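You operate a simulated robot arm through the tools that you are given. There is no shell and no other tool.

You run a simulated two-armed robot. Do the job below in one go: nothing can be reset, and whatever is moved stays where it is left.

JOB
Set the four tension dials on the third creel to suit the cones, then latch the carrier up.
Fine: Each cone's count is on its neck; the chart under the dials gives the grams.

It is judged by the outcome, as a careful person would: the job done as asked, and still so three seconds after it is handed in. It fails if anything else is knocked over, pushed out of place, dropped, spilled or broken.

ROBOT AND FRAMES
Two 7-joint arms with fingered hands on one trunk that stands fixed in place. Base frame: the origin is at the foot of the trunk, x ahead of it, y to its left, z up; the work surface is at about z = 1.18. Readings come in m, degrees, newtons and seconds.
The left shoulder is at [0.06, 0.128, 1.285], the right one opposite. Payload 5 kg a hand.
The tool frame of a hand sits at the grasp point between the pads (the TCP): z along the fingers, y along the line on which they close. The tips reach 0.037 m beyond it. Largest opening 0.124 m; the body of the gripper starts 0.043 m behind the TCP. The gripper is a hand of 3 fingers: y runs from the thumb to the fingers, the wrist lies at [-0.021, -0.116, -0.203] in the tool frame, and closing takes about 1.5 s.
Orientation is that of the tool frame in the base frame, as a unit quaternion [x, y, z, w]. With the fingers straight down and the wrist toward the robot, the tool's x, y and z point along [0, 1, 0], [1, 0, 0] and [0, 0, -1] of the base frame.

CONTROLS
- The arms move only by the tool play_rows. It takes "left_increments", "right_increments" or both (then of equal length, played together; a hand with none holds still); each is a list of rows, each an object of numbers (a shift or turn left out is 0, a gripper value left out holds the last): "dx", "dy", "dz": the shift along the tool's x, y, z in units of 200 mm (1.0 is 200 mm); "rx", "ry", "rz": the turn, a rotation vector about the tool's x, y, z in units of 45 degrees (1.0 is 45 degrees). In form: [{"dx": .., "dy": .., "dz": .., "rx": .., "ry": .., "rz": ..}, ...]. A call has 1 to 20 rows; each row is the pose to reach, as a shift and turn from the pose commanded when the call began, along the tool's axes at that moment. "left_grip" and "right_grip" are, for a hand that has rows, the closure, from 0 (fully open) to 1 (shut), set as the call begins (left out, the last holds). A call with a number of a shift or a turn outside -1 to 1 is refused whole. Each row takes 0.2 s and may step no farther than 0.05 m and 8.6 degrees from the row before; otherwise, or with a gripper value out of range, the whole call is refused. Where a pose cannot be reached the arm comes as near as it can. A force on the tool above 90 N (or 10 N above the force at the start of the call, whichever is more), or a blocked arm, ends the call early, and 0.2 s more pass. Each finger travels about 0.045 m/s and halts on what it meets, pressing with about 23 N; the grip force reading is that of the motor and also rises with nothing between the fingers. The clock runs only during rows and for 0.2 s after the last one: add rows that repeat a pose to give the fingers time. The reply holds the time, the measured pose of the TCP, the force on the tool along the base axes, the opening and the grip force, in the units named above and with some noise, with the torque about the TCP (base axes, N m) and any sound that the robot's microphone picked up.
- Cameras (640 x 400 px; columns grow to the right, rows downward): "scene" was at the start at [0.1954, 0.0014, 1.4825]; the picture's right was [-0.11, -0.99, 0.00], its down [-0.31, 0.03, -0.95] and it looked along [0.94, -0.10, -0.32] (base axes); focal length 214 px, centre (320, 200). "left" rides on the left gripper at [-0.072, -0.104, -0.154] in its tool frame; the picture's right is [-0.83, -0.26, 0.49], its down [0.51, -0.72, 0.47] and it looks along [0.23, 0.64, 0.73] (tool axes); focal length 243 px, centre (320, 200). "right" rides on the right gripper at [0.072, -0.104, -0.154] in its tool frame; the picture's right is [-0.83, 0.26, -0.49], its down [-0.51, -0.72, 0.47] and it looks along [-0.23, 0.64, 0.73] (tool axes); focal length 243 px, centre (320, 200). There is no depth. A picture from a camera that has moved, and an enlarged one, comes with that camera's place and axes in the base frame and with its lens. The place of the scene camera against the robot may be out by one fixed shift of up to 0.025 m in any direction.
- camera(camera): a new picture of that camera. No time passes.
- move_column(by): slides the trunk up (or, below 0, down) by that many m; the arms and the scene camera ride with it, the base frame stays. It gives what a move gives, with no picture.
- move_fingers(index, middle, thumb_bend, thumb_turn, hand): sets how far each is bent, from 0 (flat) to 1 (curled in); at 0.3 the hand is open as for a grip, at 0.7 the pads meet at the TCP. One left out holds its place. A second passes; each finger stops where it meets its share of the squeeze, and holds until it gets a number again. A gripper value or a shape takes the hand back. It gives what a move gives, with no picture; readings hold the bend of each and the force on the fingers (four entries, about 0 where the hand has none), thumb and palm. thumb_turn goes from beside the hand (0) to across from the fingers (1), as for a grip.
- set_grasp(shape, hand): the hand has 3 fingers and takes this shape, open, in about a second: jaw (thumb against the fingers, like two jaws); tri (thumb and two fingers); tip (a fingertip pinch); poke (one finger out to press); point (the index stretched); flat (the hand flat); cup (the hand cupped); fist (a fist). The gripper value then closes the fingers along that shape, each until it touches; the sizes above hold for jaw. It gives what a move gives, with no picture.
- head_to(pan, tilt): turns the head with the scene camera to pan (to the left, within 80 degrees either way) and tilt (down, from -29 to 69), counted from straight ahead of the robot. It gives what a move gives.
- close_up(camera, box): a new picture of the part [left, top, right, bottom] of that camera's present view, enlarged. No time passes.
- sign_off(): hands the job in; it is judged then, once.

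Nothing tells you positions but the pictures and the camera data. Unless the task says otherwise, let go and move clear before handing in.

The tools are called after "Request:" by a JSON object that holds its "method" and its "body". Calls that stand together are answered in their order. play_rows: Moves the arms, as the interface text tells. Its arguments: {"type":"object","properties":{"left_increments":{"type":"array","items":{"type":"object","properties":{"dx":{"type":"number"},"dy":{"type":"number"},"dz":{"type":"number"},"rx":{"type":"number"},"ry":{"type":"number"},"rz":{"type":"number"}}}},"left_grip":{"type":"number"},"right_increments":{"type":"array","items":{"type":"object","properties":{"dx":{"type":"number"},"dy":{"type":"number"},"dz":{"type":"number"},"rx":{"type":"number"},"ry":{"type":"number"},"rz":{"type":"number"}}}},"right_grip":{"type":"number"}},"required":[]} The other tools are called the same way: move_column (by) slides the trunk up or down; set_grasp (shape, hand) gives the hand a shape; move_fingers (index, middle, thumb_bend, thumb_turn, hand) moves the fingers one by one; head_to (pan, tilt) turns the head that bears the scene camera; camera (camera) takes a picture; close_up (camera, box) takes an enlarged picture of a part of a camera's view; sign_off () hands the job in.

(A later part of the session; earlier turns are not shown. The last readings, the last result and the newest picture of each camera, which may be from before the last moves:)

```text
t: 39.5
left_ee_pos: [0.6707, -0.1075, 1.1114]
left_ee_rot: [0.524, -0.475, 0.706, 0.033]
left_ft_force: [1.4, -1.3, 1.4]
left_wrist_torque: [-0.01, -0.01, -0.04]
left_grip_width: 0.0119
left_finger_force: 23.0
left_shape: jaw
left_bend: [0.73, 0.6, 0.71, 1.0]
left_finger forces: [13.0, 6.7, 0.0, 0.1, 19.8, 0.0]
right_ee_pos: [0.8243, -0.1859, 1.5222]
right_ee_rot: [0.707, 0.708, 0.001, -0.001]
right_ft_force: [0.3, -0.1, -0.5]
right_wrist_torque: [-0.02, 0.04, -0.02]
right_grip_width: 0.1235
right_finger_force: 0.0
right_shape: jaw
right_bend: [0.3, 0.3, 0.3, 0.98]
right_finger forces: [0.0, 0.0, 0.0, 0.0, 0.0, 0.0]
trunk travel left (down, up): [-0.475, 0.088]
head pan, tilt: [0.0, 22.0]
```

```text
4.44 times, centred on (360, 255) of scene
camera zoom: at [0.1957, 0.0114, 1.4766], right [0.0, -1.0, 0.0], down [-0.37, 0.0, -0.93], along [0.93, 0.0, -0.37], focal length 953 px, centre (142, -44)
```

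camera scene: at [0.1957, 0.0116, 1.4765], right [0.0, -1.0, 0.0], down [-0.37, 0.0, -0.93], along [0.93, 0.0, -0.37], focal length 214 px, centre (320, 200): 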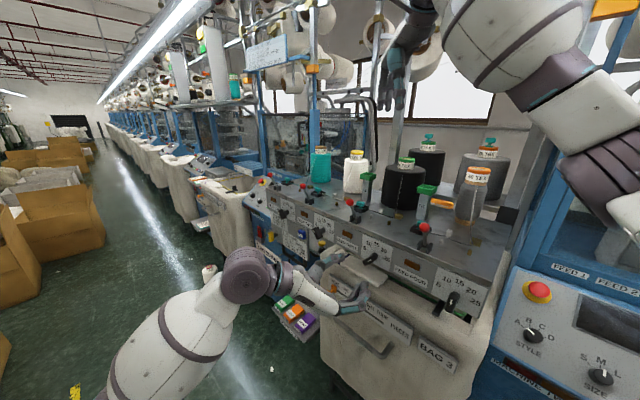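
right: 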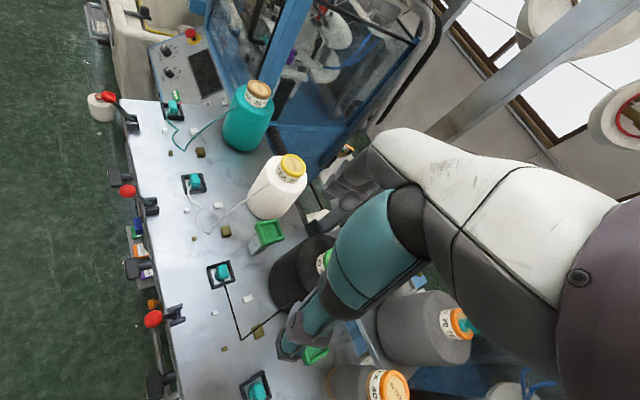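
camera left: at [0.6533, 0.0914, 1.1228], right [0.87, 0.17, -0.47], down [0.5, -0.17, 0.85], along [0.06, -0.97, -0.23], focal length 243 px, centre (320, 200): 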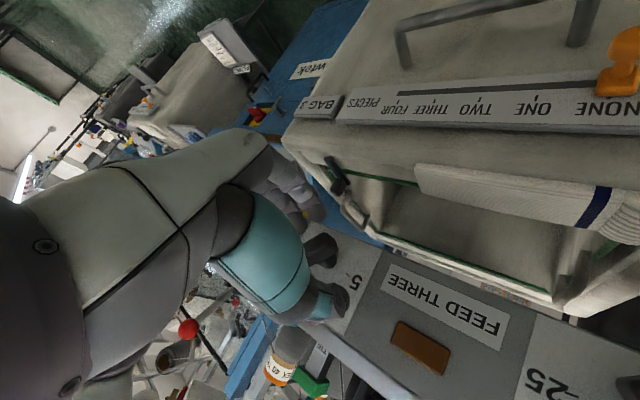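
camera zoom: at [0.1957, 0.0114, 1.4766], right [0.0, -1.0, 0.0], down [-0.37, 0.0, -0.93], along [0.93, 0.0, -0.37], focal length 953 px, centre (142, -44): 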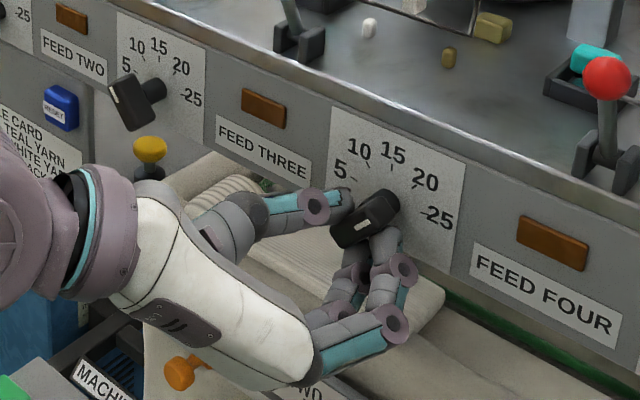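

Gripped well. I turn dial three 40° anticlockwise, watching that the fingers stay clear of the bag.

Request:
{"method": "play_rows", "body": {"left_increments": [{"rz": -0.15}, {"rz": -0.3}, {"rz": -0.45}, {"rz": -0.6}, {"rz": -0.75}, {"rz": -0.889}, {"rz": -0.889}]}}

Request:
{"method": "close_up", "body": {"camera": "scene", "box": [310, 210, 410, 300]}}

Request:
{"method": "play_rows", "body": {"left_increments": [{}, {}, {}, {}, {}], "left_grip": 0.5}}

Request:
{"method": "play_rows", "body": {"left_increments": [{"dz": -0.1}, {"dz": -0.25}, {"dz": -0.4}]}}

Request:
{"method": "camera", "body": {"camera": "left"}}

Request:
{"method": "close_up", "body": {"camera": "left", "box": [250, 200, 430, 330]}}

Request:
{"method": "close_up", "body": {"camera": "scene", "box": [310, 210, 410, 300]}}

```text
t: 41.1
left_ee_pos: [0.6704, -0.1087, 1.1094]
left_ee_rot: [0.655, -0.268, 0.651, 0.273]
left_ft_force: [-8.7, -3.6, -16.2]
left_wrist_torque: [0.44, 0.18, -0.37]
left_grip_width: 0.012
left_finger_force: 23.2
left_shape: jaw
left_bend: [0.73, 0.59, 0.71, 1.0]
left_finger forces: [17.9, 9.1, 0.0, 0.0, 18.8, 0.0]
right_ee_pos: [0.824, -0.1856, 1.5223]
right_ee_rot: [0.707, 0.708, 0.001, 0.0]
right_ft_force: [0.1, 0.4, -0.2]
right_wrist_torque: [0.03, -0.04, -0.03]
right_grip_width: 0.1235
right_finger_force: 0.0
right_shape: jaw
right_bend: [0.3, 0.3, 0.3, 0.98]
right_finger forces: [0.0, 0.0, 0.0, 0.0, 0.0, 0.1]
trunk travel left (down, up): [-0.475, 0.088]
head pan, tilt: [0.0, 22.0]
```

```text
4.44 times, centred on (360, 255) of scene
camera zoom: at [0.1958, 0.0108, 1.4765], right [0.0, -1.0, 0.0], down [-0.37, 0.0, -0.93], along [0.93, 0.0, -0.37], focal length 953 px, centre (142, -44)
```

zoom: 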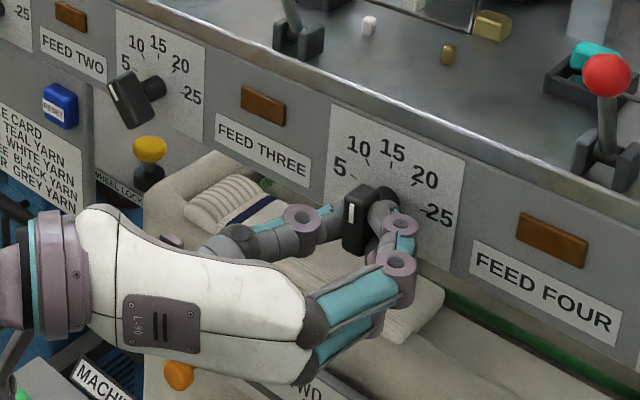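

```text
t: 42.3
left_ee_pos: [0.6701, -0.1074, 1.1107]
left_ee_rot: [0.654, -0.268, 0.653, 0.272]
left_ft_force: [1.1, -0.9, -0.3]
left_wrist_torque: [0.0, 0.01, 0.05]
left_grip_width: 0.0616
left_finger_force: 0.0
left_shape: jaw
left_bend: [0.74, 0.45, 0.69, 1.0]
left_finger forces: [0.0, 0.0, 0.1, 0.1, 0.0, 0.1]
right_ee_pos: [0.8248, -0.1837, 1.5235]
right_ee_rot: [0.707, 0.707, 0.0, 0.0]
right_ft_force: [0.1, -0.6, -0.2]
right_wrist_torque: [-0.03, 0.0, 0.01]
right_grip_width: 0.1236
right_finger_force: 0.1
right_shape: jaw
right_bend: [0.3, 0.3, 0.3, 0.98]
right_finger forces: [0.0, 0.0, 0.0, 0.1, 0.1, 0.0]
trunk travel left (down, up): [-0.475, 0.088]
head pan, tilt: [0.0, 22.0]
```

```text
t: 43.1
left_ee_pos: [0.6129, -0.052, 1.1105]
left_ee_rot: [0.654, -0.268, 0.652, 0.273]
left_ft_force: [0.2, -1.0, -0.6]
left_wrist_torque: [0.03, 0.02, -0.01]
left_grip_width: 0.0614
left_finger_force: 0.0
left_shape: jaw
left_bend: [0.74, 0.45, 0.69, 1.0]
left_finger forces: [0.0, 0.1, 0.0, 0.0, 0.0, 0.0]
right_ee_pos: [0.8239, -0.1846, 1.5223]
right_ee_rot: [0.707, 0.707, 0.0, 0.001]
right_ft_force: [0.3, 0.4, 0.7]
right_wrist_torque: [-0.02, -0.02, -0.04]
right_grip_width: 0.1239
right_finger_force: 0.1
right_shape: jaw
right_bend: [0.3, 0.3, 0.3, 0.98]
right_finger forces: [0.0, 0.0, 0.0, 0.1, 0.1, 0.1]
trunk travel left (down, up): [-0.475, 0.088]
head pan, tilt: [0.0, 22.0]
```

```text
taken
camera left: at [0.5794, 0.1308, 1.038], right [0.53, -0.17, -0.83], down [0.85, 0.18, 0.5], along [0.07, -0.97, 0.24], focal length 243 px, centre (320, 200)
```

left: 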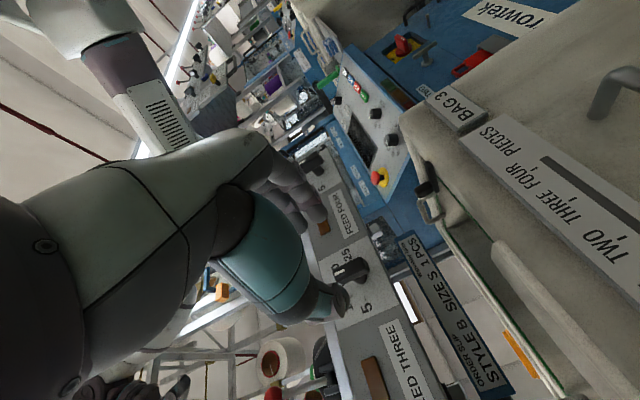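

```text
3.08 times, centred on (340, 265) of left
camera zoom: at [0.5794, 0.1308, 1.038], right [0.53, -0.17, -0.83], down [0.85, 0.18, 0.5], along [0.07, -0.97, 0.24], focal length 746 px, centre (258, 0)
```

zoom: 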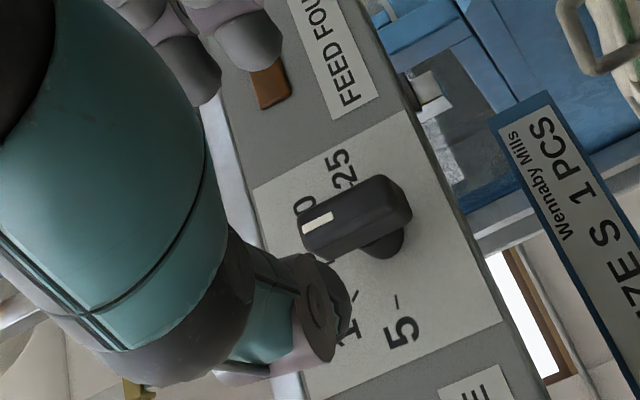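

```text
4.44 times, centred on (360, 255) of scene
camera zoom: at [0.1948, 0.0122, 1.4767], right [0.0, -1.0, 0.0], down [-0.37, 0.0, -0.93], along [0.93, 0.0, -0.37], focal length 953 px, centre (142, -44)
```

zoom: 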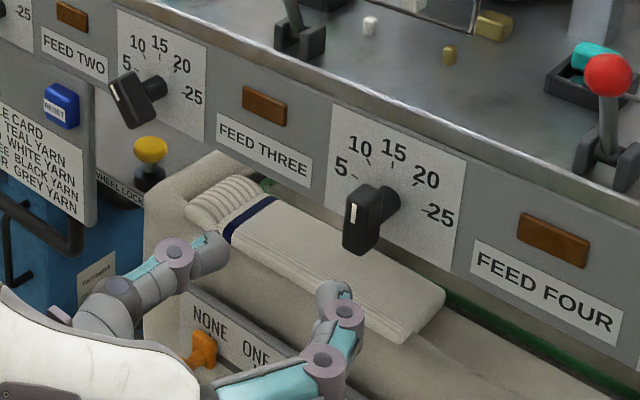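

Request:
{"method": "close_up", "body": {"camera": "scene", "box": [350, 230, 400, 275]}}

Request:
{"method": "close_up", "body": {"camera": "scene", "box": [425, 260, 495, 320]}}

Request:
{"method": "close_up", "body": {"camera": "scene", "box": [260, 190, 340, 240]}}

```text
8.89 times, centred on (375, 252) of scene
camera zoom: at [0.1948, 0.0122, 1.4767], right [0.0, -1.0, 0.0], down [-0.37, 0.0, -0.93], along [0.93, 0.0, -0.37], focal length 1906 px, centre (-169, -267)
```

zoom: 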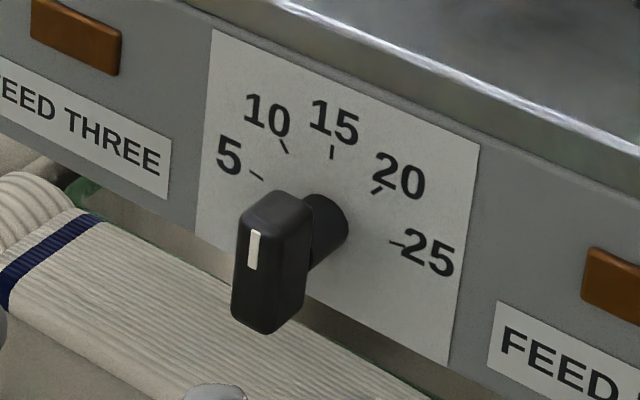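

```text
6.67 times, centred on (460, 290) of scene
camera zoom: at [0.1948, 0.0122, 1.4767], right [0.0, -1.0, 0.0], down [-0.37, 0.0, -0.93], along [0.93, 0.0, -0.37], focal length 1430 px, centre (-613, -400)
```

zoom: 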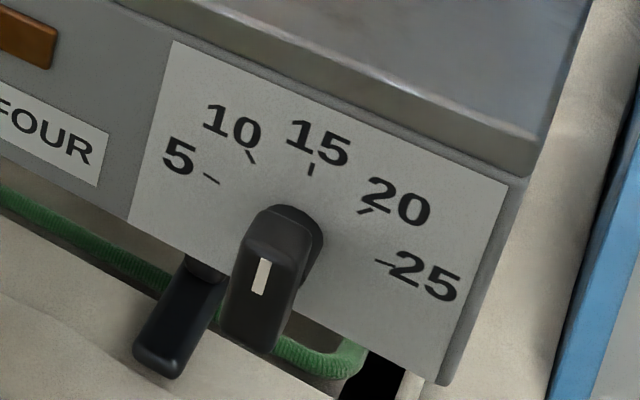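

```text
8.00 times, centred on (300, 215) of scene
camera zoom: at [0.1948, 0.0122, 1.4767], right [0.0, -1.0, 0.0], down [-0.37, 0.0, -0.93], along [0.93, 0.0, -0.37], focal length 1716 px, centre (480, 80)
```

zoom: 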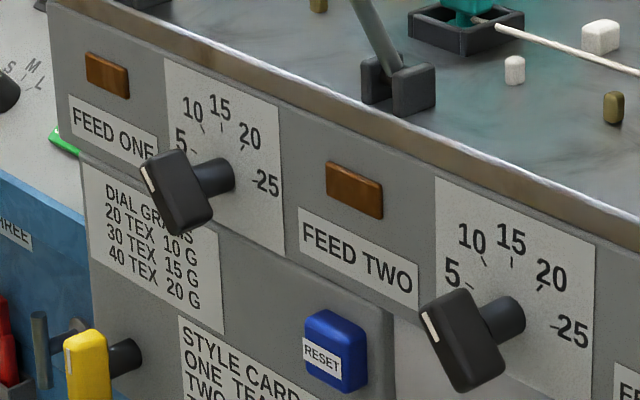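

Dial three now points at 15. Dial four's bar is upright (15), so the current roll already suits it; I slide sideways along the panel to it.

Request:
{"method": "play_rows", "body": {"left_increments": [{"dy": 0.15}, {"dy": 0.3}, {"dy": 0.45}, {"dy": 0.6}, {"dy": 0.75}, {"dy": 0.85}, {"dy": 0.95}, {"dy": 0.95}]}}

Request:
{"method": "camera", "body": {"camera": "left"}}

Request:
{"method": "close_up", "body": {"camera": "left", "box": [270, 210, 430, 330]}}

Request:
{"method": "camera", "body": {"camera": "scene"}}

```text
t: 44.9
left_ee_pos: [0.4794, -0.186, 1.1135]
left_ee_rot: [0.654, -0.268, 0.652, 0.274]
left_ft_force: [1.5, 0.6, 0.6]
left_wrist_torque: [-0.02, 0.01, 0.0]
left_grip_width: 0.0617
left_finger_force: 0.0
left_shape: jaw
left_bend: [0.74, 0.45, 0.69, 1.0]
left_finger forces: [0.0, 0.0, 0.0, 0.0, 0.1, 0.0]
right_ee_pos: [0.8247, -0.1841, 1.5221]
right_ee_rot: [0.707, 0.708, 0.0, 0.0]
right_ft_force: [0.1, -0.3, 0.0]
right_wrist_torque: [-0.03, 0.02, 0.0]
right_grip_width: 0.1236
right_finger_force: 0.1
right_shape: jaw
right_bend: [0.3, 0.3, 0.3, 0.98]
right_finger forces: [0.0, 0.0, 0.0, 0.0, 0.0, 0.1]
trunk travel left (down, up): [-0.475, 0.088]
head pan, tilt: [0.0, 22.0]
```

```text
taken
camera left: at [0.4463, -0.0035, 1.0396], right [0.53, -0.17, -0.83], down [0.85, 0.18, 0.5], along [0.07, -0.97, 0.24], focal length 243 px, centre (320, 200)
```

left: 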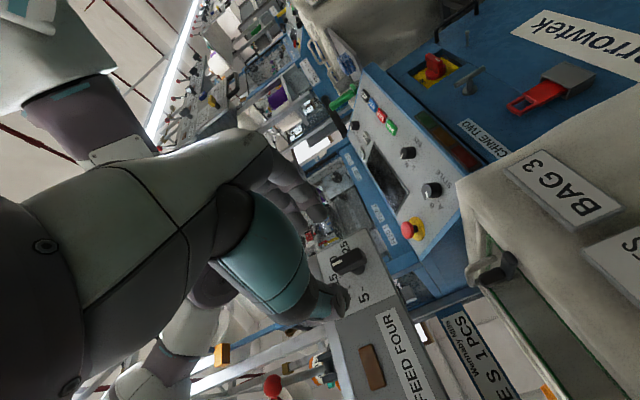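

```text
3.33 times, centred on (350, 270) of left
camera zoom: at [0.4463, -0.0035, 1.0396], right [0.53, -0.17, -0.83], down [0.85, 0.18, 0.5], along [0.07, -0.97, 0.24], focal length 809 px, centre (220, -33)
```

zoom: 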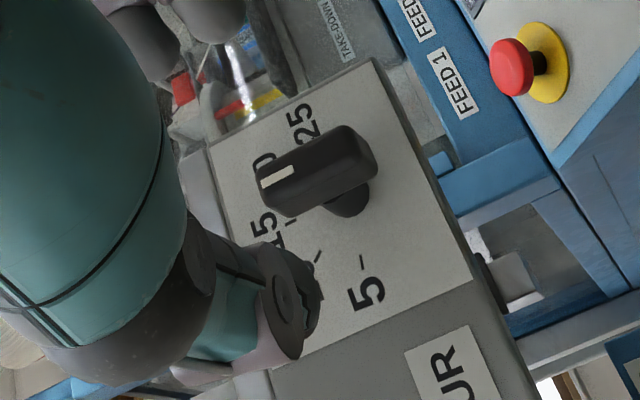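

```text
taken
camera scene: at [0.1956, 0.012, 1.4766], right [0.0, -1.0, 0.0], down [-0.37, 0.0, -0.93], along [0.93, 0.0, -0.37], focal length 214 px, centre (320, 200)
```

scene: 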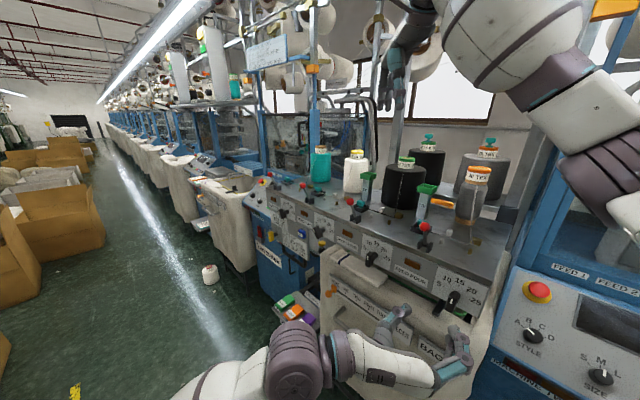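

Request:
{"method": "play_rows", "body": {"left_increments": [{"dy": 0.03, "dz": 0.08}, {"dy": 0.03, "dz": 0.15}, {"dy": 0.03, "dz": 0.15}]}}

Request:
{"method": "close_up", "body": {"camera": "left", "box": [270, 200, 430, 320]}}

Request:
{"method": "close_up", "body": {"camera": "scene", "box": [360, 250, 500, 400]}}

```text
t: 45.7
left_ee_pos: [0.4966, -0.2112, 1.1131]
left_ee_rot: [0.653, -0.268, 0.654, 0.273]
left_ft_force: [-0.1, -0.4, 1.2]
left_wrist_torque: [0.01, 0.01, 0.03]
left_grip_width: 0.0616
left_finger_force: 0.1
left_shape: jaw
left_bend: [0.74, 0.45, 0.69, 1.0]
left_finger forces: [0.0, 0.0, 0.0, 0.1, 0.0, 0.1]
right_ee_pos: [0.8247, -0.184, 1.5232]
right_ee_rot: [0.707, 0.708, 0.0, 0.0]
right_ft_force: [0.5, 0.1, 0.2]
right_wrist_torque: [0.01, -0.02, -0.01]
right_grip_width: 0.1236
right_finger_force: 0.1
right_shape: jaw
right_bend: [0.3, 0.3, 0.3, 0.98]
right_finger forces: [0.0, 0.0, 0.0, 0.0, 0.0, 0.0]
trunk travel left (down, up): [-0.475, 0.088]
head pan, tilt: [0.0, 22.0]
```

```text
3.33 times, centred on (350, 260) of left
camera zoom: at [0.4627, -0.029, 1.0407], right [0.53, -0.17, -0.83], down [0.85, 0.18, 0.5], along [0.07, -0.97, 0.24], focal length 809 px, centre (220, 0)
```

zoom: 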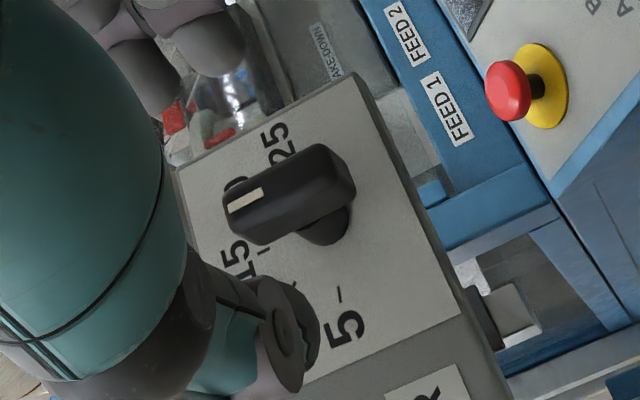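

```text
2.67 times, centred on (430, 325) of scene
camera zoom: at [0.195, 0.0119, 1.4767], right [0.0, -1.0, 0.0], down [-0.37, 0.0, -0.93], along [0.93, 0.0, -0.37], focal length 572 px, centre (27, -133)
```

zoom: 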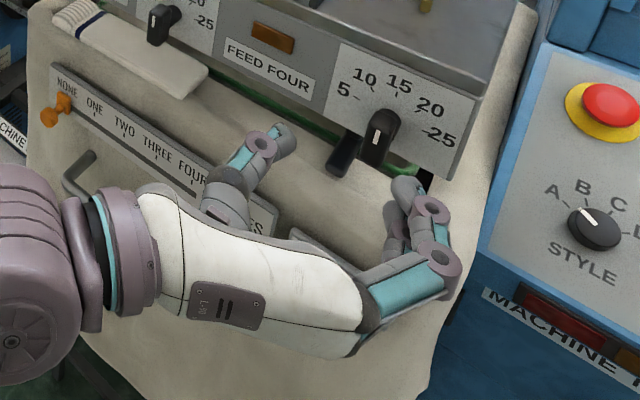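

Request:
{"method": "play_rows", "body": {"left_increments": [{"dx": -0.01, "dy": 0.02, "dz": 0.08}, {"dx": -0.01, "dy": 0.02, "dz": 0.16}, {"dx": -0.01, "dy": 0.02, "dz": 0.23}, {"dx": -0.01, "dy": 0.02, "dz": 0.23}]}}

Request:
{"method": "close_up", "body": {"camera": "left", "box": [250, 190, 410, 310]}}

Request:
{"method": "close_up", "body": {"camera": "scene", "box": [380, 250, 500, 350]}}

```text
t: 46.7
left_ee_pos: [0.5289, -0.2471, 1.1104]
left_ee_rot: [0.654, -0.269, 0.653, 0.272]
left_ft_force: [-0.5, 0.4, 0.2]
left_wrist_torque: [0.0, -0.01, -0.01]
left_grip_width: 0.0616
left_finger_force: 0.1
left_shape: jaw
left_bend: [0.74, 0.45, 0.69, 1.0]
left_finger forces: [0.0, 0.0, 0.0, 0.0, 0.0, 0.0]
right_ee_pos: [0.8242, -0.1848, 1.5227]
right_ee_rot: [0.707, 0.707, 0.0, 0.001]
right_ft_force: [-0.5, 0.5, 0.4]
right_wrist_torque: [0.01, 0.02, 0.01]
right_grip_width: 0.1238
right_finger_force: 0.1
right_shape: jaw
right_bend: [0.3, 0.3, 0.3, 0.98]
right_finger forces: [0.0, 0.0, 0.0, 0.0, 0.0, 0.0]
trunk travel left (down, up): [-0.475, 0.088]
head pan, tilt: [0.0, 22.0]
```

```text
3.33 times, centred on (330, 250) of left
camera zoom: at [0.4936, -0.0642, 1.0382], right [0.53, -0.17, -0.83], down [0.85, 0.18, 0.5], along [0.07, -0.97, 0.24], focal length 809 px, centre (287, 33)
```

zoom: 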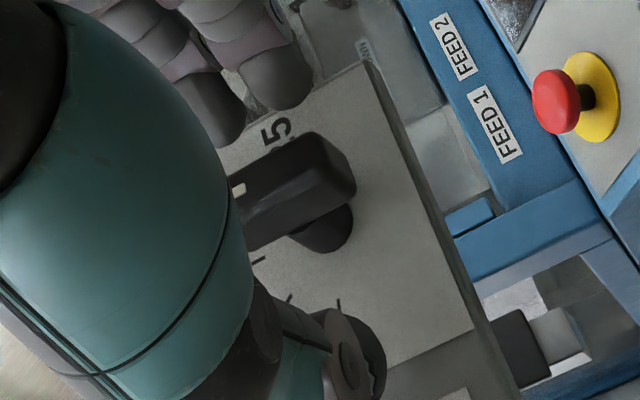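

```text
4.00 times, centred on (440, 300) of scene
camera zoom: at [0.1954, 0.0119, 1.4766], right [0.0, -1.0, 0.0], down [-0.37, 0.0, -0.93], along [0.93, 0.0, -0.37], focal length 858 px, centre (-160, -200)
```

zoom: 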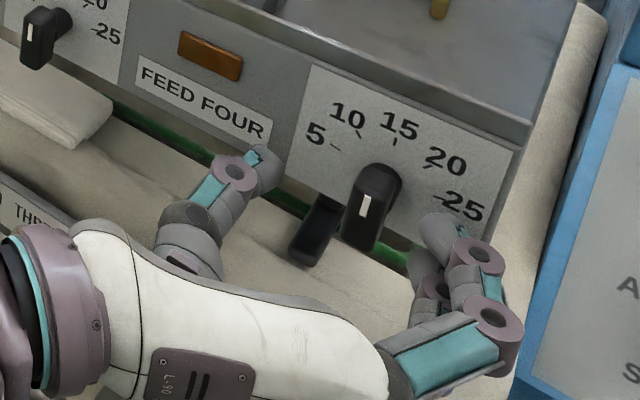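

Request:
{"method": "play_rows", "body": {"left_increments": [{"dx": -0.01}, {"dx": -0.01}, {"dx": -0.01}, {"dx": -0.01}, {"dx": -0.01}, {"dx": -0.01}, {"dx": -0.01}], "left_grip": 1.0}}

Request:
{"method": "play_rows", "body": {"left_increments": [{"rz": 0.15}, {"rz": 0.3}, {"rz": 0.45}, {"rz": 0.6}, {"rz": 0.75}, {"rz": 0.889}, {"rz": 0.889}]}}

Request:
{"method": "close_up", "body": {"camera": "scene", "box": [380, 250, 500, 350]}}

```text
t: 48.3
left_ee_pos: [0.5272, -0.2465, 1.109]
left_ee_rot: [0.654, -0.268, 0.652, 0.273]
left_ft_force: [1.8, -1.5, 0.5]
left_wrist_torque: [-0.01, -0.04, -0.01]
left_grip_width: 0.0114
left_finger_force: 23.1
left_shape: jaw
left_bend: [0.73, 0.57, 0.68, 1.0]
left_finger forces: [13.1, 7.0, 0.0, 0.0, 19.9, 0.0]
right_ee_pos: [0.825, -0.1848, 1.5215]
right_ee_rot: [0.707, 0.707, 0.0, -0.001]
right_ft_force: [-0.1, 0.1, -0.2]
right_wrist_torque: [-0.01, 0.01, 0.01]
right_grip_width: 0.1237
right_finger_force: 0.1
right_shape: jaw
right_bend: [0.3, 0.3, 0.3, 0.98]
right_finger forces: [0.1, 0.0, 0.0, 0.0, 0.1, 0.0]
trunk travel left (down, up): [-0.475, 0.088]
head pan, tilt: [0.0, 22.0]
```

```text
t: 49.9
left_ee_pos: [0.5262, -0.2456, 1.1079]
left_ee_rot: [0.523, -0.475, 0.707, 0.032]
left_ft_force: [8.1, 1.6, 18.7]
left_wrist_torque: [-0.5, -0.25, 0.24]
left_grip_width: 0.0097
left_finger_force: 23.0
left_shape: jaw
left_bend: [0.73, 0.6, 0.65, 1.0]
left_finger forces: [8.9, 2.1, 0.0, 0.0, 27.8, 0.0]
right_ee_pos: [0.8238, -0.1831, 1.5223]
right_ee_rot: [0.707, 0.707, 0.0, 0.0]
right_ft_force: [0.6, -0.6, 1.2]
right_wrist_torque: [0.0, 0.01, -0.02]
right_grip_width: 0.1236
right_finger_force: 0.1
right_shape: jaw
right_bend: [0.3, 0.3, 0.3, 0.98]
right_finger forces: [0.0, 0.0, 0.0, 0.1, 0.0, 0.1]
trunk travel left (down, up): [-0.475, 0.088]
head pan, tilt: [0.0, 22.0]
```

```text
4.00 times, centred on (440, 300) of scene
camera zoom: at [0.1957, 0.0128, 1.4766], right [0.0, -1.0, 0.0], down [-0.37, 0.0, -0.93], along [0.93, 0.0, -0.37], focal length 858 px, centre (-160, -200)
```

zoom: 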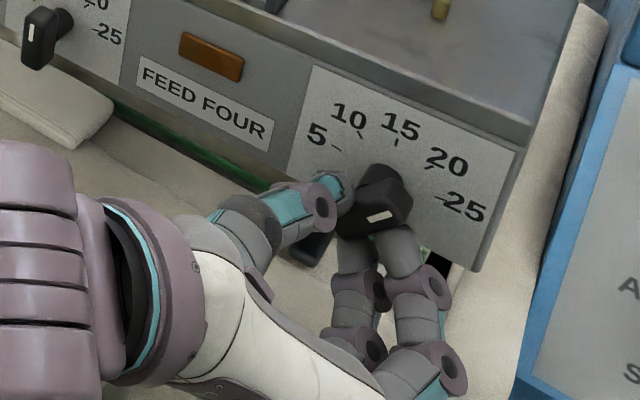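

Request:
{"method": "play_rows", "body": {"left_increments": [{}, {}, {}, {}, {}], "left_grip": 0.5}}

Request:
{"method": "play_rows", "body": {"left_increments": [{"dz": -0.1}, {"dz": -0.25}, {"dz": -0.4}]}}

Request:
{"method": "close_up", "body": {"camera": "left", "box": [270, 210, 430, 330]}}

Request:
{"method": "close_up", "body": {"camera": "scene", "box": [425, 260, 495, 320]}}

```text
t: 51.1
left_ee_pos: [0.5257, -0.2469, 1.1088]
left_ee_rot: [0.523, -0.475, 0.706, 0.032]
left_ft_force: [1.0, 0.4, -0.2]
left_wrist_torque: [-0.01, 0.03, 0.01]
left_grip_width: 0.0614
left_finger_force: 0.0
left_shape: jaw
left_bend: [0.74, 0.45, 0.69, 1.0]
left_finger forces: [0.0, 0.0, 0.0, 0.0, 0.1, 0.0]
right_ee_pos: [0.8238, -0.1839, 1.5228]
right_ee_rot: [0.707, 0.707, -0.001, 0.0]
right_ft_force: [-1.0, 0.6, 0.3]
right_wrist_torque: [-0.02, -0.03, 0.02]
right_grip_width: 0.1236
right_finger_force: 0.0
right_shape: jaw
right_bend: [0.3, 0.3, 0.3, 0.98]
right_finger forces: [0.0, 0.1, 0.0, 0.1, 0.0, 0.1]
trunk travel left (down, up): [-0.475, 0.088]
head pan, tilt: [0.0, 22.0]
```

```text
t: 51.9
left_ee_pos: [0.4686, -0.1902, 1.1098]
left_ee_rot: [0.523, -0.475, 0.707, 0.033]
left_ft_force: [-0.1, -0.8, -0.8]
left_wrist_torque: [-0.02, 0.01, 0.0]
left_grip_width: 0.0617
left_finger_force: 0.0
left_shape: jaw
left_bend: [0.74, 0.45, 0.69, 1.0]
left_finger forces: [0.1, 0.0, 0.0, 0.1, 0.0, 0.0]
right_ee_pos: [0.8231, -0.1836, 1.5237]
right_ee_rot: [0.707, 0.707, -0.001, 0.0]
right_ft_force: [-0.3, -0.6, -1.0]
right_wrist_torque: [-0.05, -0.04, -0.01]
right_grip_width: 0.1238
right_finger_force: 0.0
right_shape: jaw
right_bend: [0.3, 0.3, 0.3, 0.98]
right_finger forces: [0.1, 0.0, 0.1, 0.0, 0.1, 0.1]
trunk travel left (down, up): [-0.475, 0.088]
head pan, tilt: [0.0, 22.0]
```

```text
3.33 times, centred on (350, 270) of left
camera zoom: at [0.45, 0.0093, 1.1204], right [0.87, 0.17, -0.47], down [0.5, -0.17, 0.85], along [0.07, -0.97, -0.23], focal length 809 px, centre (220, -33)
```

zoom: 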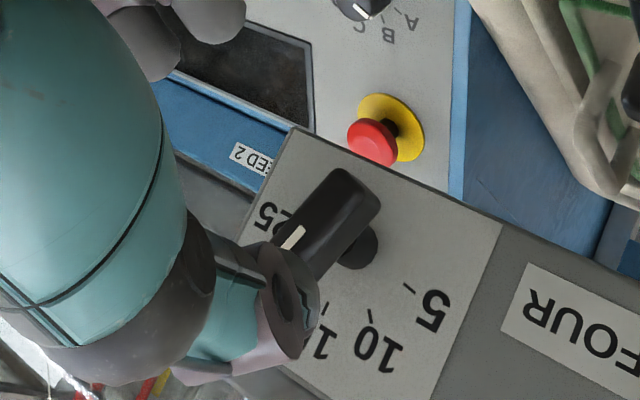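

```text
6.67 times, centred on (460, 290) of scene
camera zoom: at [0.1949, 0.0125, 1.4767], right [0.0, -1.0, 0.0], down [-0.37, 0.0, -0.93], along [0.93, 0.0, -0.37], focal length 1430 px, centre (-613, -400)
```

zoom: 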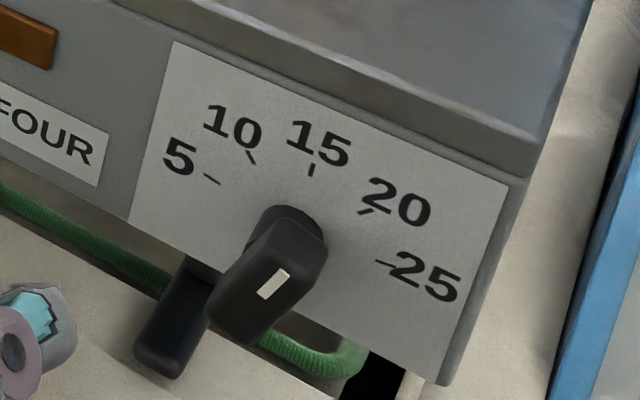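

Dial four slipped and only reached about 16° (between 15 and 20), since I gripped ~4 mm below its shaft. I'll realign to the bar, centre on the shaft height, and finish the turn.

Request:
{"method": "play_rows", "body": {"left_increments": [{"dx": 0.0125, "dy": -0.0165, "dz": 0.04, "rz": -0.175}, {"dx": 0.0125, "dy": -0.0165, "dz": 0.1, "rz": -0.35}, {"dx": 0.0125, "dy": -0.0165, "dz": 0.2, "rz": -0.524}, {"dx": 0.0125, "dy": -0.0165, "dz": 0.2, "rz": -0.524}]}}

Request:
{"method": "close_up", "body": {"camera": "left", "box": [270, 200, 430, 320]}}

Request:
{"method": "close_up", "body": {"camera": "scene", "box": [425, 260, 495, 320]}}

```text
t: 52.9
left_ee_pos: [0.4993, -0.2182, 1.1128]
left_ee_rot: [0.61, -0.358, 0.685, 0.178]
left_ft_force: [0.0, 0.0, 0.2]
left_wrist_torque: [-0.04, -0.02, 0.0]
left_grip_width: 0.0614
left_finger_force: 0.0
left_shape: jaw
left_bend: [0.74, 0.45, 0.69, 1.0]
left_finger forces: [0.0, 0.0, 0.1, 0.0, 0.0, 0.0]
right_ee_pos: [0.8246, -0.1848, 1.5217]
right_ee_rot: [0.707, 0.707, 0.0, 0.0]
right_ft_force: [-0.4, -1.2, 0.8]
right_wrist_torque: [-0.01, -0.01, -0.02]
right_grip_width: 0.1239
right_finger_force: 0.0
right_shape: jaw
right_bend: [0.3, 0.3, 0.3, 0.98]
right_finger forces: [0.0, 0.0, 0.1, 0.0, 0.1, 0.1]
trunk travel left (down, up): [-0.475, 0.088]
head pan, tilt: [0.0, 22.0]
```

```text
3.33 times, centred on (350, 260) of left
camera zoom: at [0.4772, -0.0239, 1.0733], right [0.69, -0.01, -0.73], down [0.73, 0.06, 0.69], along [0.04, -1.0, 0.05], focal length 809 px, centre (220, 0)
```

zoom: 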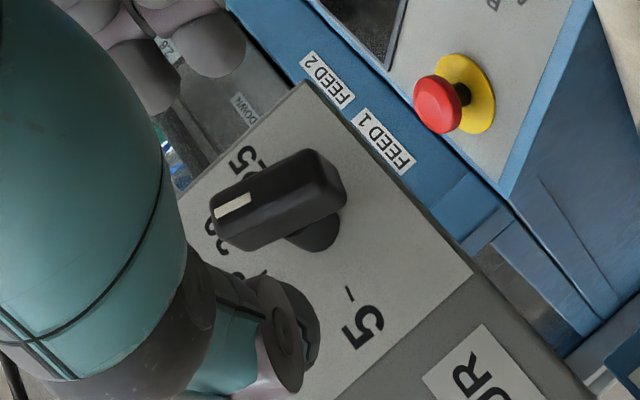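

```text
6.67 times, centred on (460, 290) of scene
camera zoom: at [0.1952, 0.0122, 1.4767], right [0.0, -1.0, 0.0], down [-0.37, 0.0, -0.93], along [0.93, 0.0, -0.37], focal length 1430 px, centre (-613, -400)
```

zoom: 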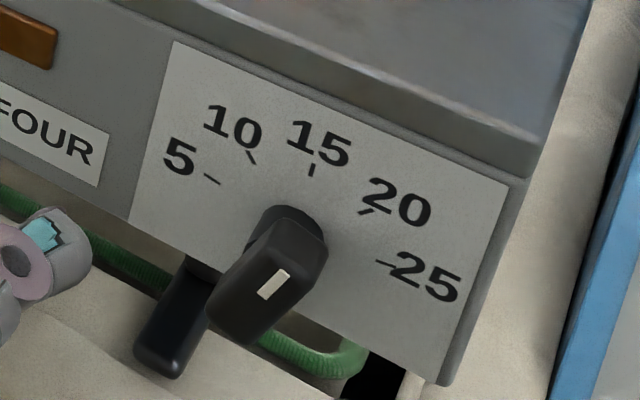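

Request:
{"method": "play_rows", "body": {"left_increments": [{"dz": 0.08}, {"dz": 0.16}, {"dz": 0.2}, {"dz": 0.2}]}}

Request:
{"method": "play_rows", "body": {"left_increments": [{}, {}, {}, {}, {}, {}, {}], "left_grip": 1.0}}

Request:
{"method": "close_up", "body": {"camera": "scene", "box": [405, 260, 495, 330]}}

Request:
{"method": "play_rows", "body": {"left_increments": [{"rz": 0.13}, {"rz": 0.26}, {"rz": 0.4}, {"rz": 0.533}, {"rz": 0.533}]}}

Request:
{"method": "close_up", "body": {"camera": "scene", "box": [405, 260, 495, 330]}}

```text
t: 53.9
left_ee_pos: [0.5283, -0.2462, 1.113]
left_ee_rot: [0.609, -0.359, 0.685, 0.176]
left_ft_force: [-0.2, -0.7, 0.7]
left_wrist_torque: [-0.03, 0.02, -0.01]
left_grip_width: 0.0616
left_finger_force: 0.0
left_shape: jaw
left_bend: [0.74, 0.45, 0.69, 1.0]
left_finger forces: [0.0, 0.1, 0.0, 0.1, 0.0, 0.0]
right_ee_pos: [0.8244, -0.185, 1.5225]
right_ee_rot: [0.707, 0.707, 0.0, 0.0]
right_ft_force: [0.4, -0.6, -0.2]
right_wrist_torque: [0.0, -0.01, -0.01]
right_grip_width: 0.1237
right_finger_force: 0.2
right_shape: jaw
right_bend: [0.3, 0.3, 0.3, 0.98]
right_finger forces: [0.0, 0.0, 0.0, 0.1, 0.0, 0.0]
trunk travel left (down, up): [-0.475, 0.088]
head pan, tilt: [0.0, 22.0]
```

```text
t: 55.5
left_ee_pos: [0.5278, -0.246, 1.1113]
left_ee_rot: [0.61, -0.358, 0.685, 0.176]
left_ft_force: [1.5, -2.4, 1.7]
left_wrist_torque: [-0.05, 0.0, -0.09]
left_grip_width: 0.0117
left_finger_force: 23.3
left_shape: jaw
left_bend: [0.73, 0.58, 0.69, 1.0]
left_finger forces: [13.2, 6.9, 0.0, 0.1, 19.6, 0.0]
right_ee_pos: [0.8248, -0.1856, 1.521]
right_ee_rot: [0.707, 0.707, 0.0, 0.001]
right_ft_force: [0.1, 0.0, -0.6]
right_wrist_torque: [0.0, 0.01, 0.01]
right_grip_width: 0.1235
right_finger_force: 0.1
right_shape: jaw
right_bend: [0.3, 0.3, 0.3, 0.98]
right_finger forces: [0.0, 0.0, 0.0, 0.0, 0.1, 0.0]
trunk travel left (down, up): [-0.475, 0.088]
head pan, tilt: [0.0, 22.0]
```

```text
5.71 times, centred on (450, 295) of scene
camera zoom: at [0.1956, 0.0115, 1.4766], right [0.0, -1.0, 0.0], down [-0.37, 0.0, -0.93], along [0.93, 0.0, -0.37], focal length 1226 px, centre (-423, -343)
```

zoom: 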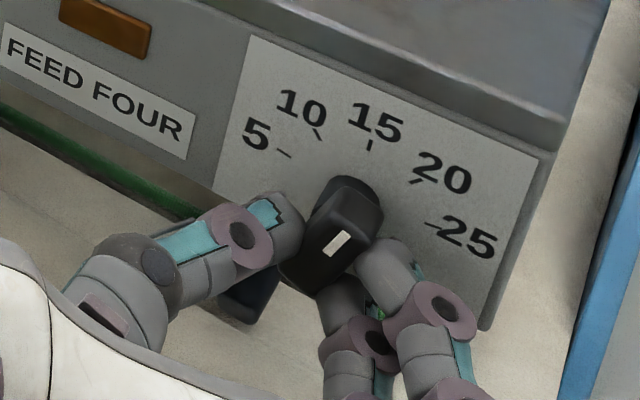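

```text
t: 56.7
left_ee_pos: [0.528, -0.2454, 1.1137]
left_ee_rot: [0.52, -0.477, 0.708, 0.03]
left_ft_force: [2.5, -2.2, 14.7]
left_wrist_torque: [-0.41, -0.18, 0.04]
left_grip_width: 0.0109
left_finger_force: 22.6
left_shape: jaw
left_bend: [0.73, 0.59, 0.68, 1.0]
left_finger forces: [10.6, 4.8, 0.1, 0.0, 25.8, 0.0]
right_ee_pos: [0.8236, -0.1853, 1.522]
right_ee_rot: [0.707, 0.707, 0.0, 0.0]
right_ft_force: [0.0, 0.0, -0.3]
right_wrist_torque: [0.01, -0.02, 0.04]
right_grip_width: 0.1239
right_finger_force: 0.0
right_shape: jaw
right_bend: [0.3, 0.3, 0.3, 0.98]
right_finger forces: [0.0, 0.0, 0.0, 0.1, 0.1, 0.1]
trunk travel left (down, up): [-0.475, 0.088]
head pan, tilt: [0.0, 22.0]
```

```text
5.71 times, centred on (450, 295) of scene
camera zoom: at [0.1949, 0.012, 1.4768], right [0.0, -1.0, 0.0], down [-0.37, 0.0, -0.93], along [0.93, 0.0, -0.37], focal length 1226 px, centre (-423, -343)
```

zoom: 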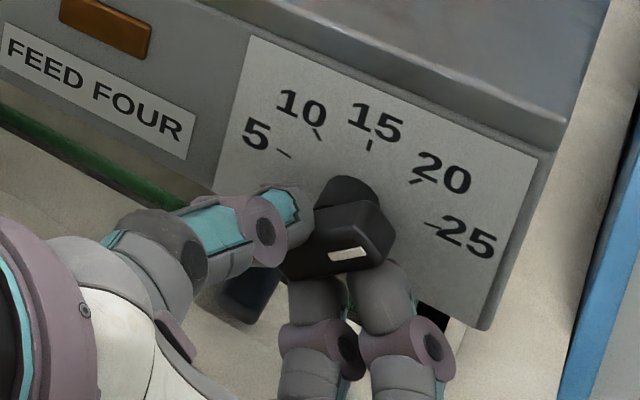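

Request:
{"method": "play_rows", "body": {"left_increments": [{"rz": 0.1}, {"rz": 0.15}, {"rz": 0.15}]}}

Request:
{"method": "close_up", "body": {"camera": "scene", "box": [430, 270, 490, 320]}}

```text
t: 57.5
left_ee_pos: [0.527, -0.2449, 1.1119]
left_ee_rot: [0.493, -0.507, 0.707, -0.012]
left_ft_force: [3.4, 0.2, 16.1]
left_wrist_torque: [-0.47, -0.26, 0.1]
left_grip_width: 0.0104
left_finger_force: 23.0
left_shape: jaw
left_bend: [0.73, 0.59, 0.68, 1.0]
left_finger forces: [9.7, 3.7, 0.0, 0.0, 27.3, 0.0]
right_ee_pos: [0.8226, -0.1846, 1.5227]
right_ee_rot: [0.707, 0.707, 0.0, 0.0]
right_ft_force: [0.1, -0.5, 0.6]
right_wrist_torque: [0.0, 0.01, 0.02]
right_grip_width: 0.1237
right_finger_force: 0.2
right_shape: jaw
right_bend: [0.3, 0.3, 0.3, 0.98]
right_finger forces: [0.0, 0.1, 0.0, 0.0, 0.1, 0.0]
trunk travel left (down, up): [-0.475, 0.088]
head pan, tilt: [0.0, 22.0]
```

```text
8.00 times, centred on (460, 295) of scene
camera zoom: at [0.1946, 0.0124, 1.4768], right [0.0, -1.0, 0.0], down [-0.37, 0.0, -0.93], along [0.93, 0.0, -0.37], focal length 1716 px, centre (-800, -560)
```

zoom: 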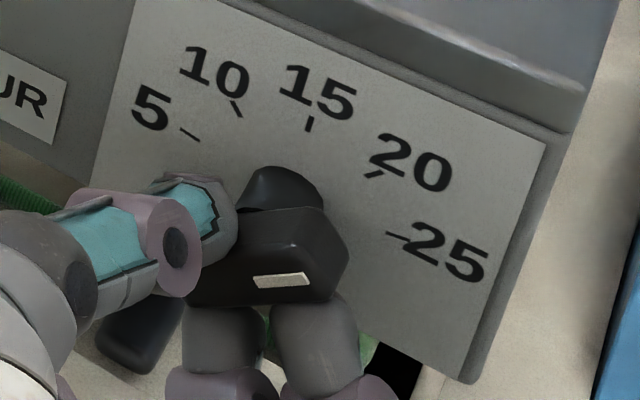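

Request:
{"method": "play_rows", "body": {"left_increments": [{}, {}, {}, {}, {}], "left_grip": 0.5}}

Request:
{"method": "play_rows", "body": {"left_increments": [{"dz": -0.1}, {"dz": -0.25}, {"dz": -0.4}]}}

Request:
{"method": "close_up", "body": {"camera": "left", "box": [270, 210, 430, 330]}}

Request:
{"method": "close_up", "body": {"camera": "scene", "box": [430, 270, 490, 320]}}

```text
t: 58.7
left_ee_pos: [0.5265, -0.2457, 1.1123]
left_ee_rot: [0.493, -0.507, 0.707, -0.011]
left_ft_force: [-0.9, 0.4, -0.1]
left_wrist_torque: [0.01, 0.0, 0.03]
left_grip_width: 0.0617
left_finger_force: 0.1
left_shape: jaw
left_bend: [0.74, 0.45, 0.69, 1.0]
left_finger forces: [0.0, 0.1, 0.0, 0.0, 0.0, 0.1]
right_ee_pos: [0.8234, -0.1834, 1.5224]
right_ee_rot: [0.707, 0.707, -0.001, 0.0]
right_ft_force: [-0.7, -0.2, 0.1]
right_wrist_torque: [0.01, -0.03, 0.03]
right_grip_width: 0.1237
right_finger_force: 0.0
right_shape: jaw
right_bend: [0.3, 0.3, 0.3, 0.98]
right_finger forces: [0.1, 0.0, 0.0, 0.0, 0.1, 0.1]
trunk travel left (down, up): [-0.475, 0.088]
head pan, tilt: [0.0, 22.0]
```

```text
t: 59.5
left_ee_pos: [0.47, -0.1905, 1.1117]
left_ee_rot: [0.492, -0.507, 0.708, -0.012]
left_ft_force: [-0.4, 0.6, -0.3]
left_wrist_torque: [0.02, 0.03, 0.04]
left_grip_width: 0.0616
left_finger_force: 0.1
left_shape: jaw
left_bend: [0.74, 0.45, 0.69, 1.0]
left_finger forces: [0.1, 0.1, 0.1, 0.1, 0.1, 0.1]
right_ee_pos: [0.8237, -0.1838, 1.5236]
right_ee_rot: [0.707, 0.707, 0.001, 0.0]
right_ft_force: [-0.9, 0.0, -0.4]
right_wrist_torque: [-0.01, -0.02, -0.02]
right_grip_width: 0.1238
right_finger_force: 0.0
right_shape: jaw
right_bend: [0.3, 0.3, 0.3, 0.98]
right_finger forces: [0.1, 0.0, 0.0, 0.1, 0.1, 0.0]
trunk travel left (down, up): [-0.475, 0.088]
head pan, tilt: [0.0, 22.0]
```

```text
3.33 times, centred on (350, 270) of left
camera zoom: at [0.45, 0.0067, 1.1388], right [0.9, 0.21, -0.38], down [0.42, -0.24, 0.87], along [0.09, -0.95, -0.31], focal length 809 px, centre (220, -33)
```

zoom: 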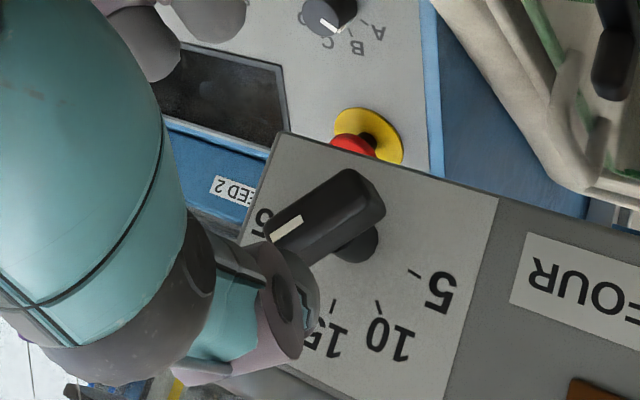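

```text
8.00 times, centred on (460, 295) of scene
camera zoom: at [0.1949, 0.0125, 1.4767], right [0.0, -1.0, 0.0], down [-0.37, 0.0, -0.93], along [0.93, 0.0, -0.37], focal length 1716 px, centre (-800, -560)
```

zoom: 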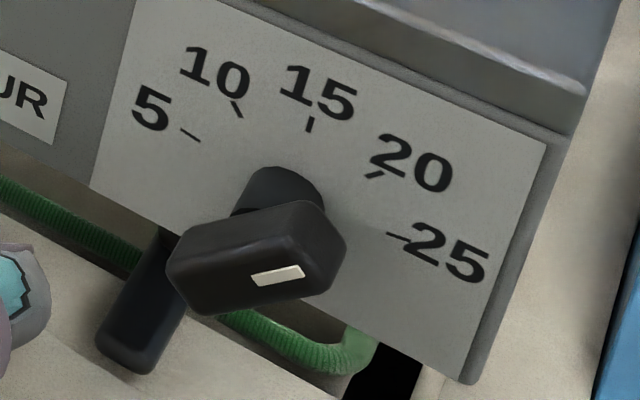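

Request:
{"method": "close_up", "body": {"camera": "left", "box": [325, 255, 385, 295]}}

Request:
{"method": "close_up", "body": {"camera": "scene", "box": [445, 285, 481, 312]}}

```text
10.00 times, centred on (355, 275) of left
camera zoom: at [0.45, 0.0067, 1.1388], right [0.9, 0.21, -0.38], down [0.42, -0.24, 0.87], along [0.09, -0.95, -0.31], focal length 2426 px, centre (-30, -550)
```

zoom: 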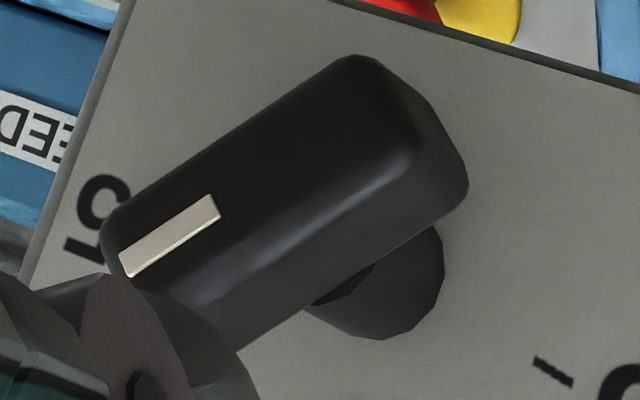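

```text
14.81 times, centred on (463, 298) of scene
camera zoom: at [0.1949, 0.0125, 1.4767], right [0.0, -1.0, 0.0], down [-0.37, 0.0, -0.93], along [0.93, 0.0, -0.37], focal length 3177 px, centre (-1798, -1259)
```

zoom: 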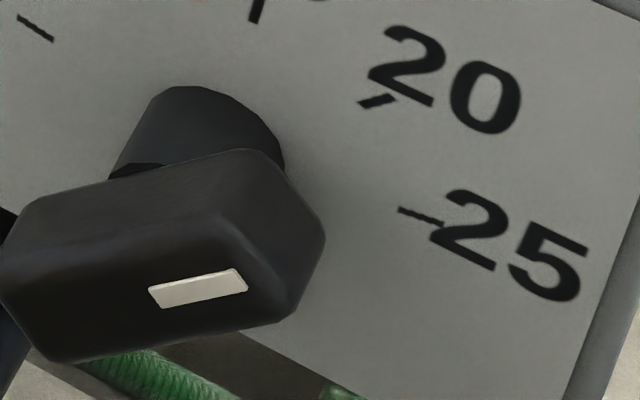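

Dial four now points at 20 (about 39°). I'll check dials one to three more precisely before handling the carrier.

Request:
{"method": "close_up", "body": {"camera": "scene", "box": [272, 205, 300, 226]}}

Request:
{"method": "close_up", "body": {"camera": "scene", "box": [310, 220, 338, 241]}}

Request:
{"method": "close_up", "body": {"camera": "scene", "box": [358, 245, 390, 269]}}

```text
16.00 times, centred on (286, 216) of scene
camera zoom: at [0.1949, 0.0125, 1.4767], right [0.0, -1.0, 0.0], down [-0.37, 0.0, -0.93], along [0.93, 0.0, -0.37], focal length 3432 px, centre (864, -48)
```

zoom: 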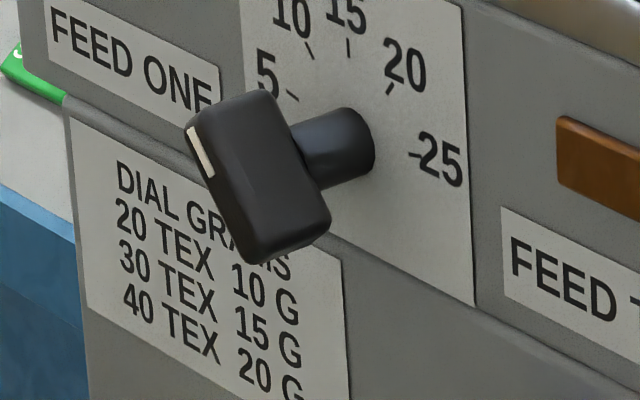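

```text
16.00 times, centred on (324, 230) of scene
camera zoom: at [0.1949, 0.0125, 1.4767], right [0.0, -1.0, 0.0], down [-0.37, 0.0, -0.93], along [0.93, 0.0, -0.37], focal length 3432 px, centre (256, -288)
```

zoom: 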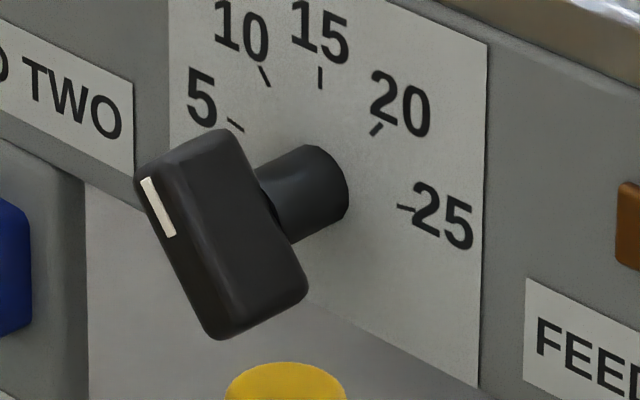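

```text
16.00 times, centred on (374, 257) of scene
camera zoom: at [0.1949, 0.0125, 1.4767], right [0.0, -1.0, 0.0], down [-0.37, 0.0, -0.93], along [0.93, 0.0, -0.37], focal length 3432 px, centre (-544, -712)
```

zoom: 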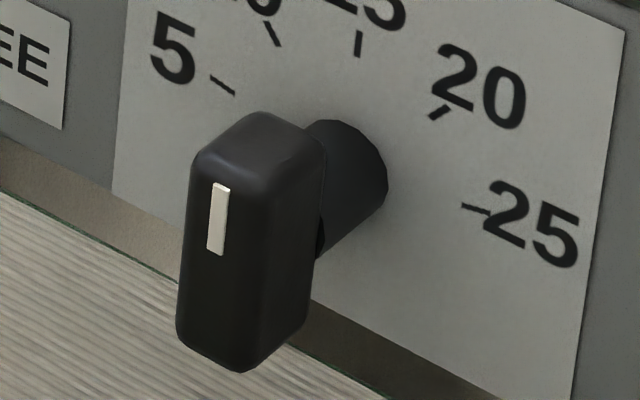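

Dials read 10, 10, 15, 20 as needed. Now the carrier: I'll look closely at how the chart slab, bar handle and yellow handle are joined.

Request:
{"method": "close_up", "body": {"camera": "scene", "box": [290, 210, 320, 232]}}

Request:
{"method": "close_up", "body": {"camera": "scene", "box": [262, 215, 292, 237]}}

Request:
{"method": "close_up", "body": {"camera": "scene", "box": [262, 235, 312, 270]}}

Request:
{"method": "close_up", "body": {"camera": "scene", "box": [255, 215, 325, 275]}}

```text
16.00 times, centred on (305, 221) of scene
camera zoom: at [0.1949, 0.0125, 1.4767], right [0.0, -1.0, 0.0], down [-0.37, 0.0, -0.93], along [0.93, 0.0, -0.37], focal length 3432 px, centre (560, -136)
```

zoom: 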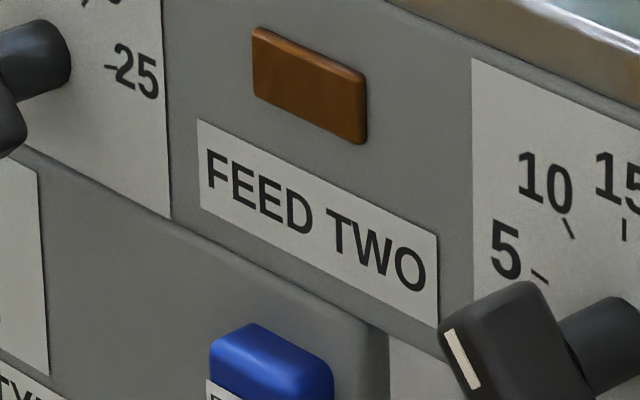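

```text
16.00 times, centred on (277, 226) of scene
camera zoom: at [0.1949, 0.0125, 1.4767], right [0.0, -1.0, 0.0], down [-0.37, 0.0, -0.93], along [0.93, 0.0, -0.37], focal length 3432 px, centre (1008, -216)
```

zoom: 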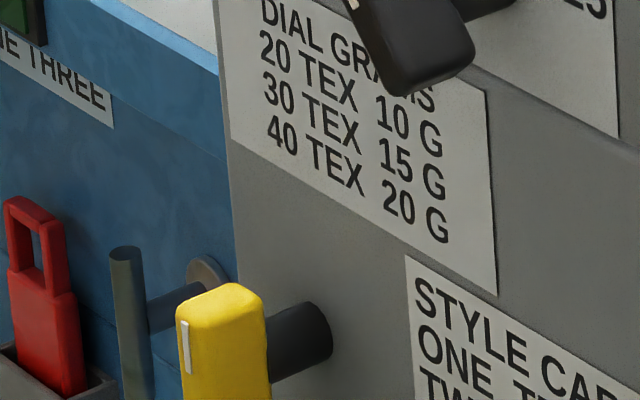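

```text
11.43 times, centred on (287, 252) of scene
camera zoom: at [0.1949, 0.0125, 1.4767], right [0.0, -1.0, 0.0], down [-0.37, 0.0, -0.93], along [0.93, 0.0, -0.37], focal length 2451 px, centre (697, -400)
```

zoom: 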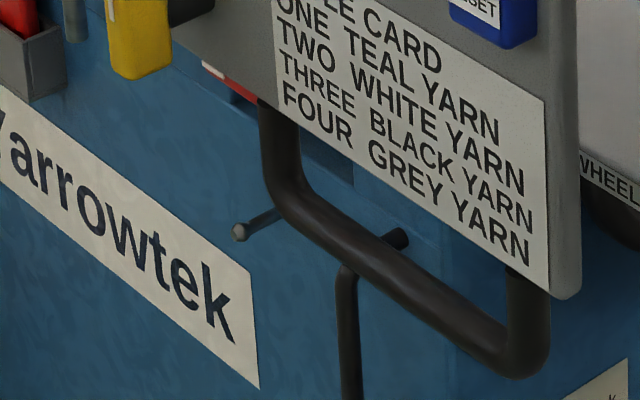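

```text
6.67 times, centred on (290, 245) of scene
camera zoom: at [0.1949, 0.0125, 1.4767], right [0.0, -1.0, 0.0], down [-0.37, 0.0, -0.93], along [0.93, 0.0, -0.37], focal length 1430 px, centre (520, -100)
```

zoom: 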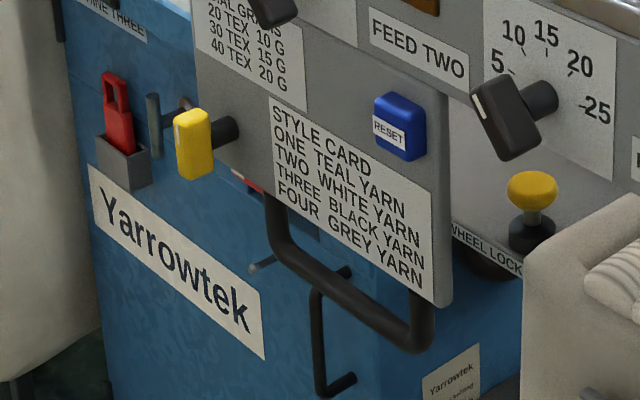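

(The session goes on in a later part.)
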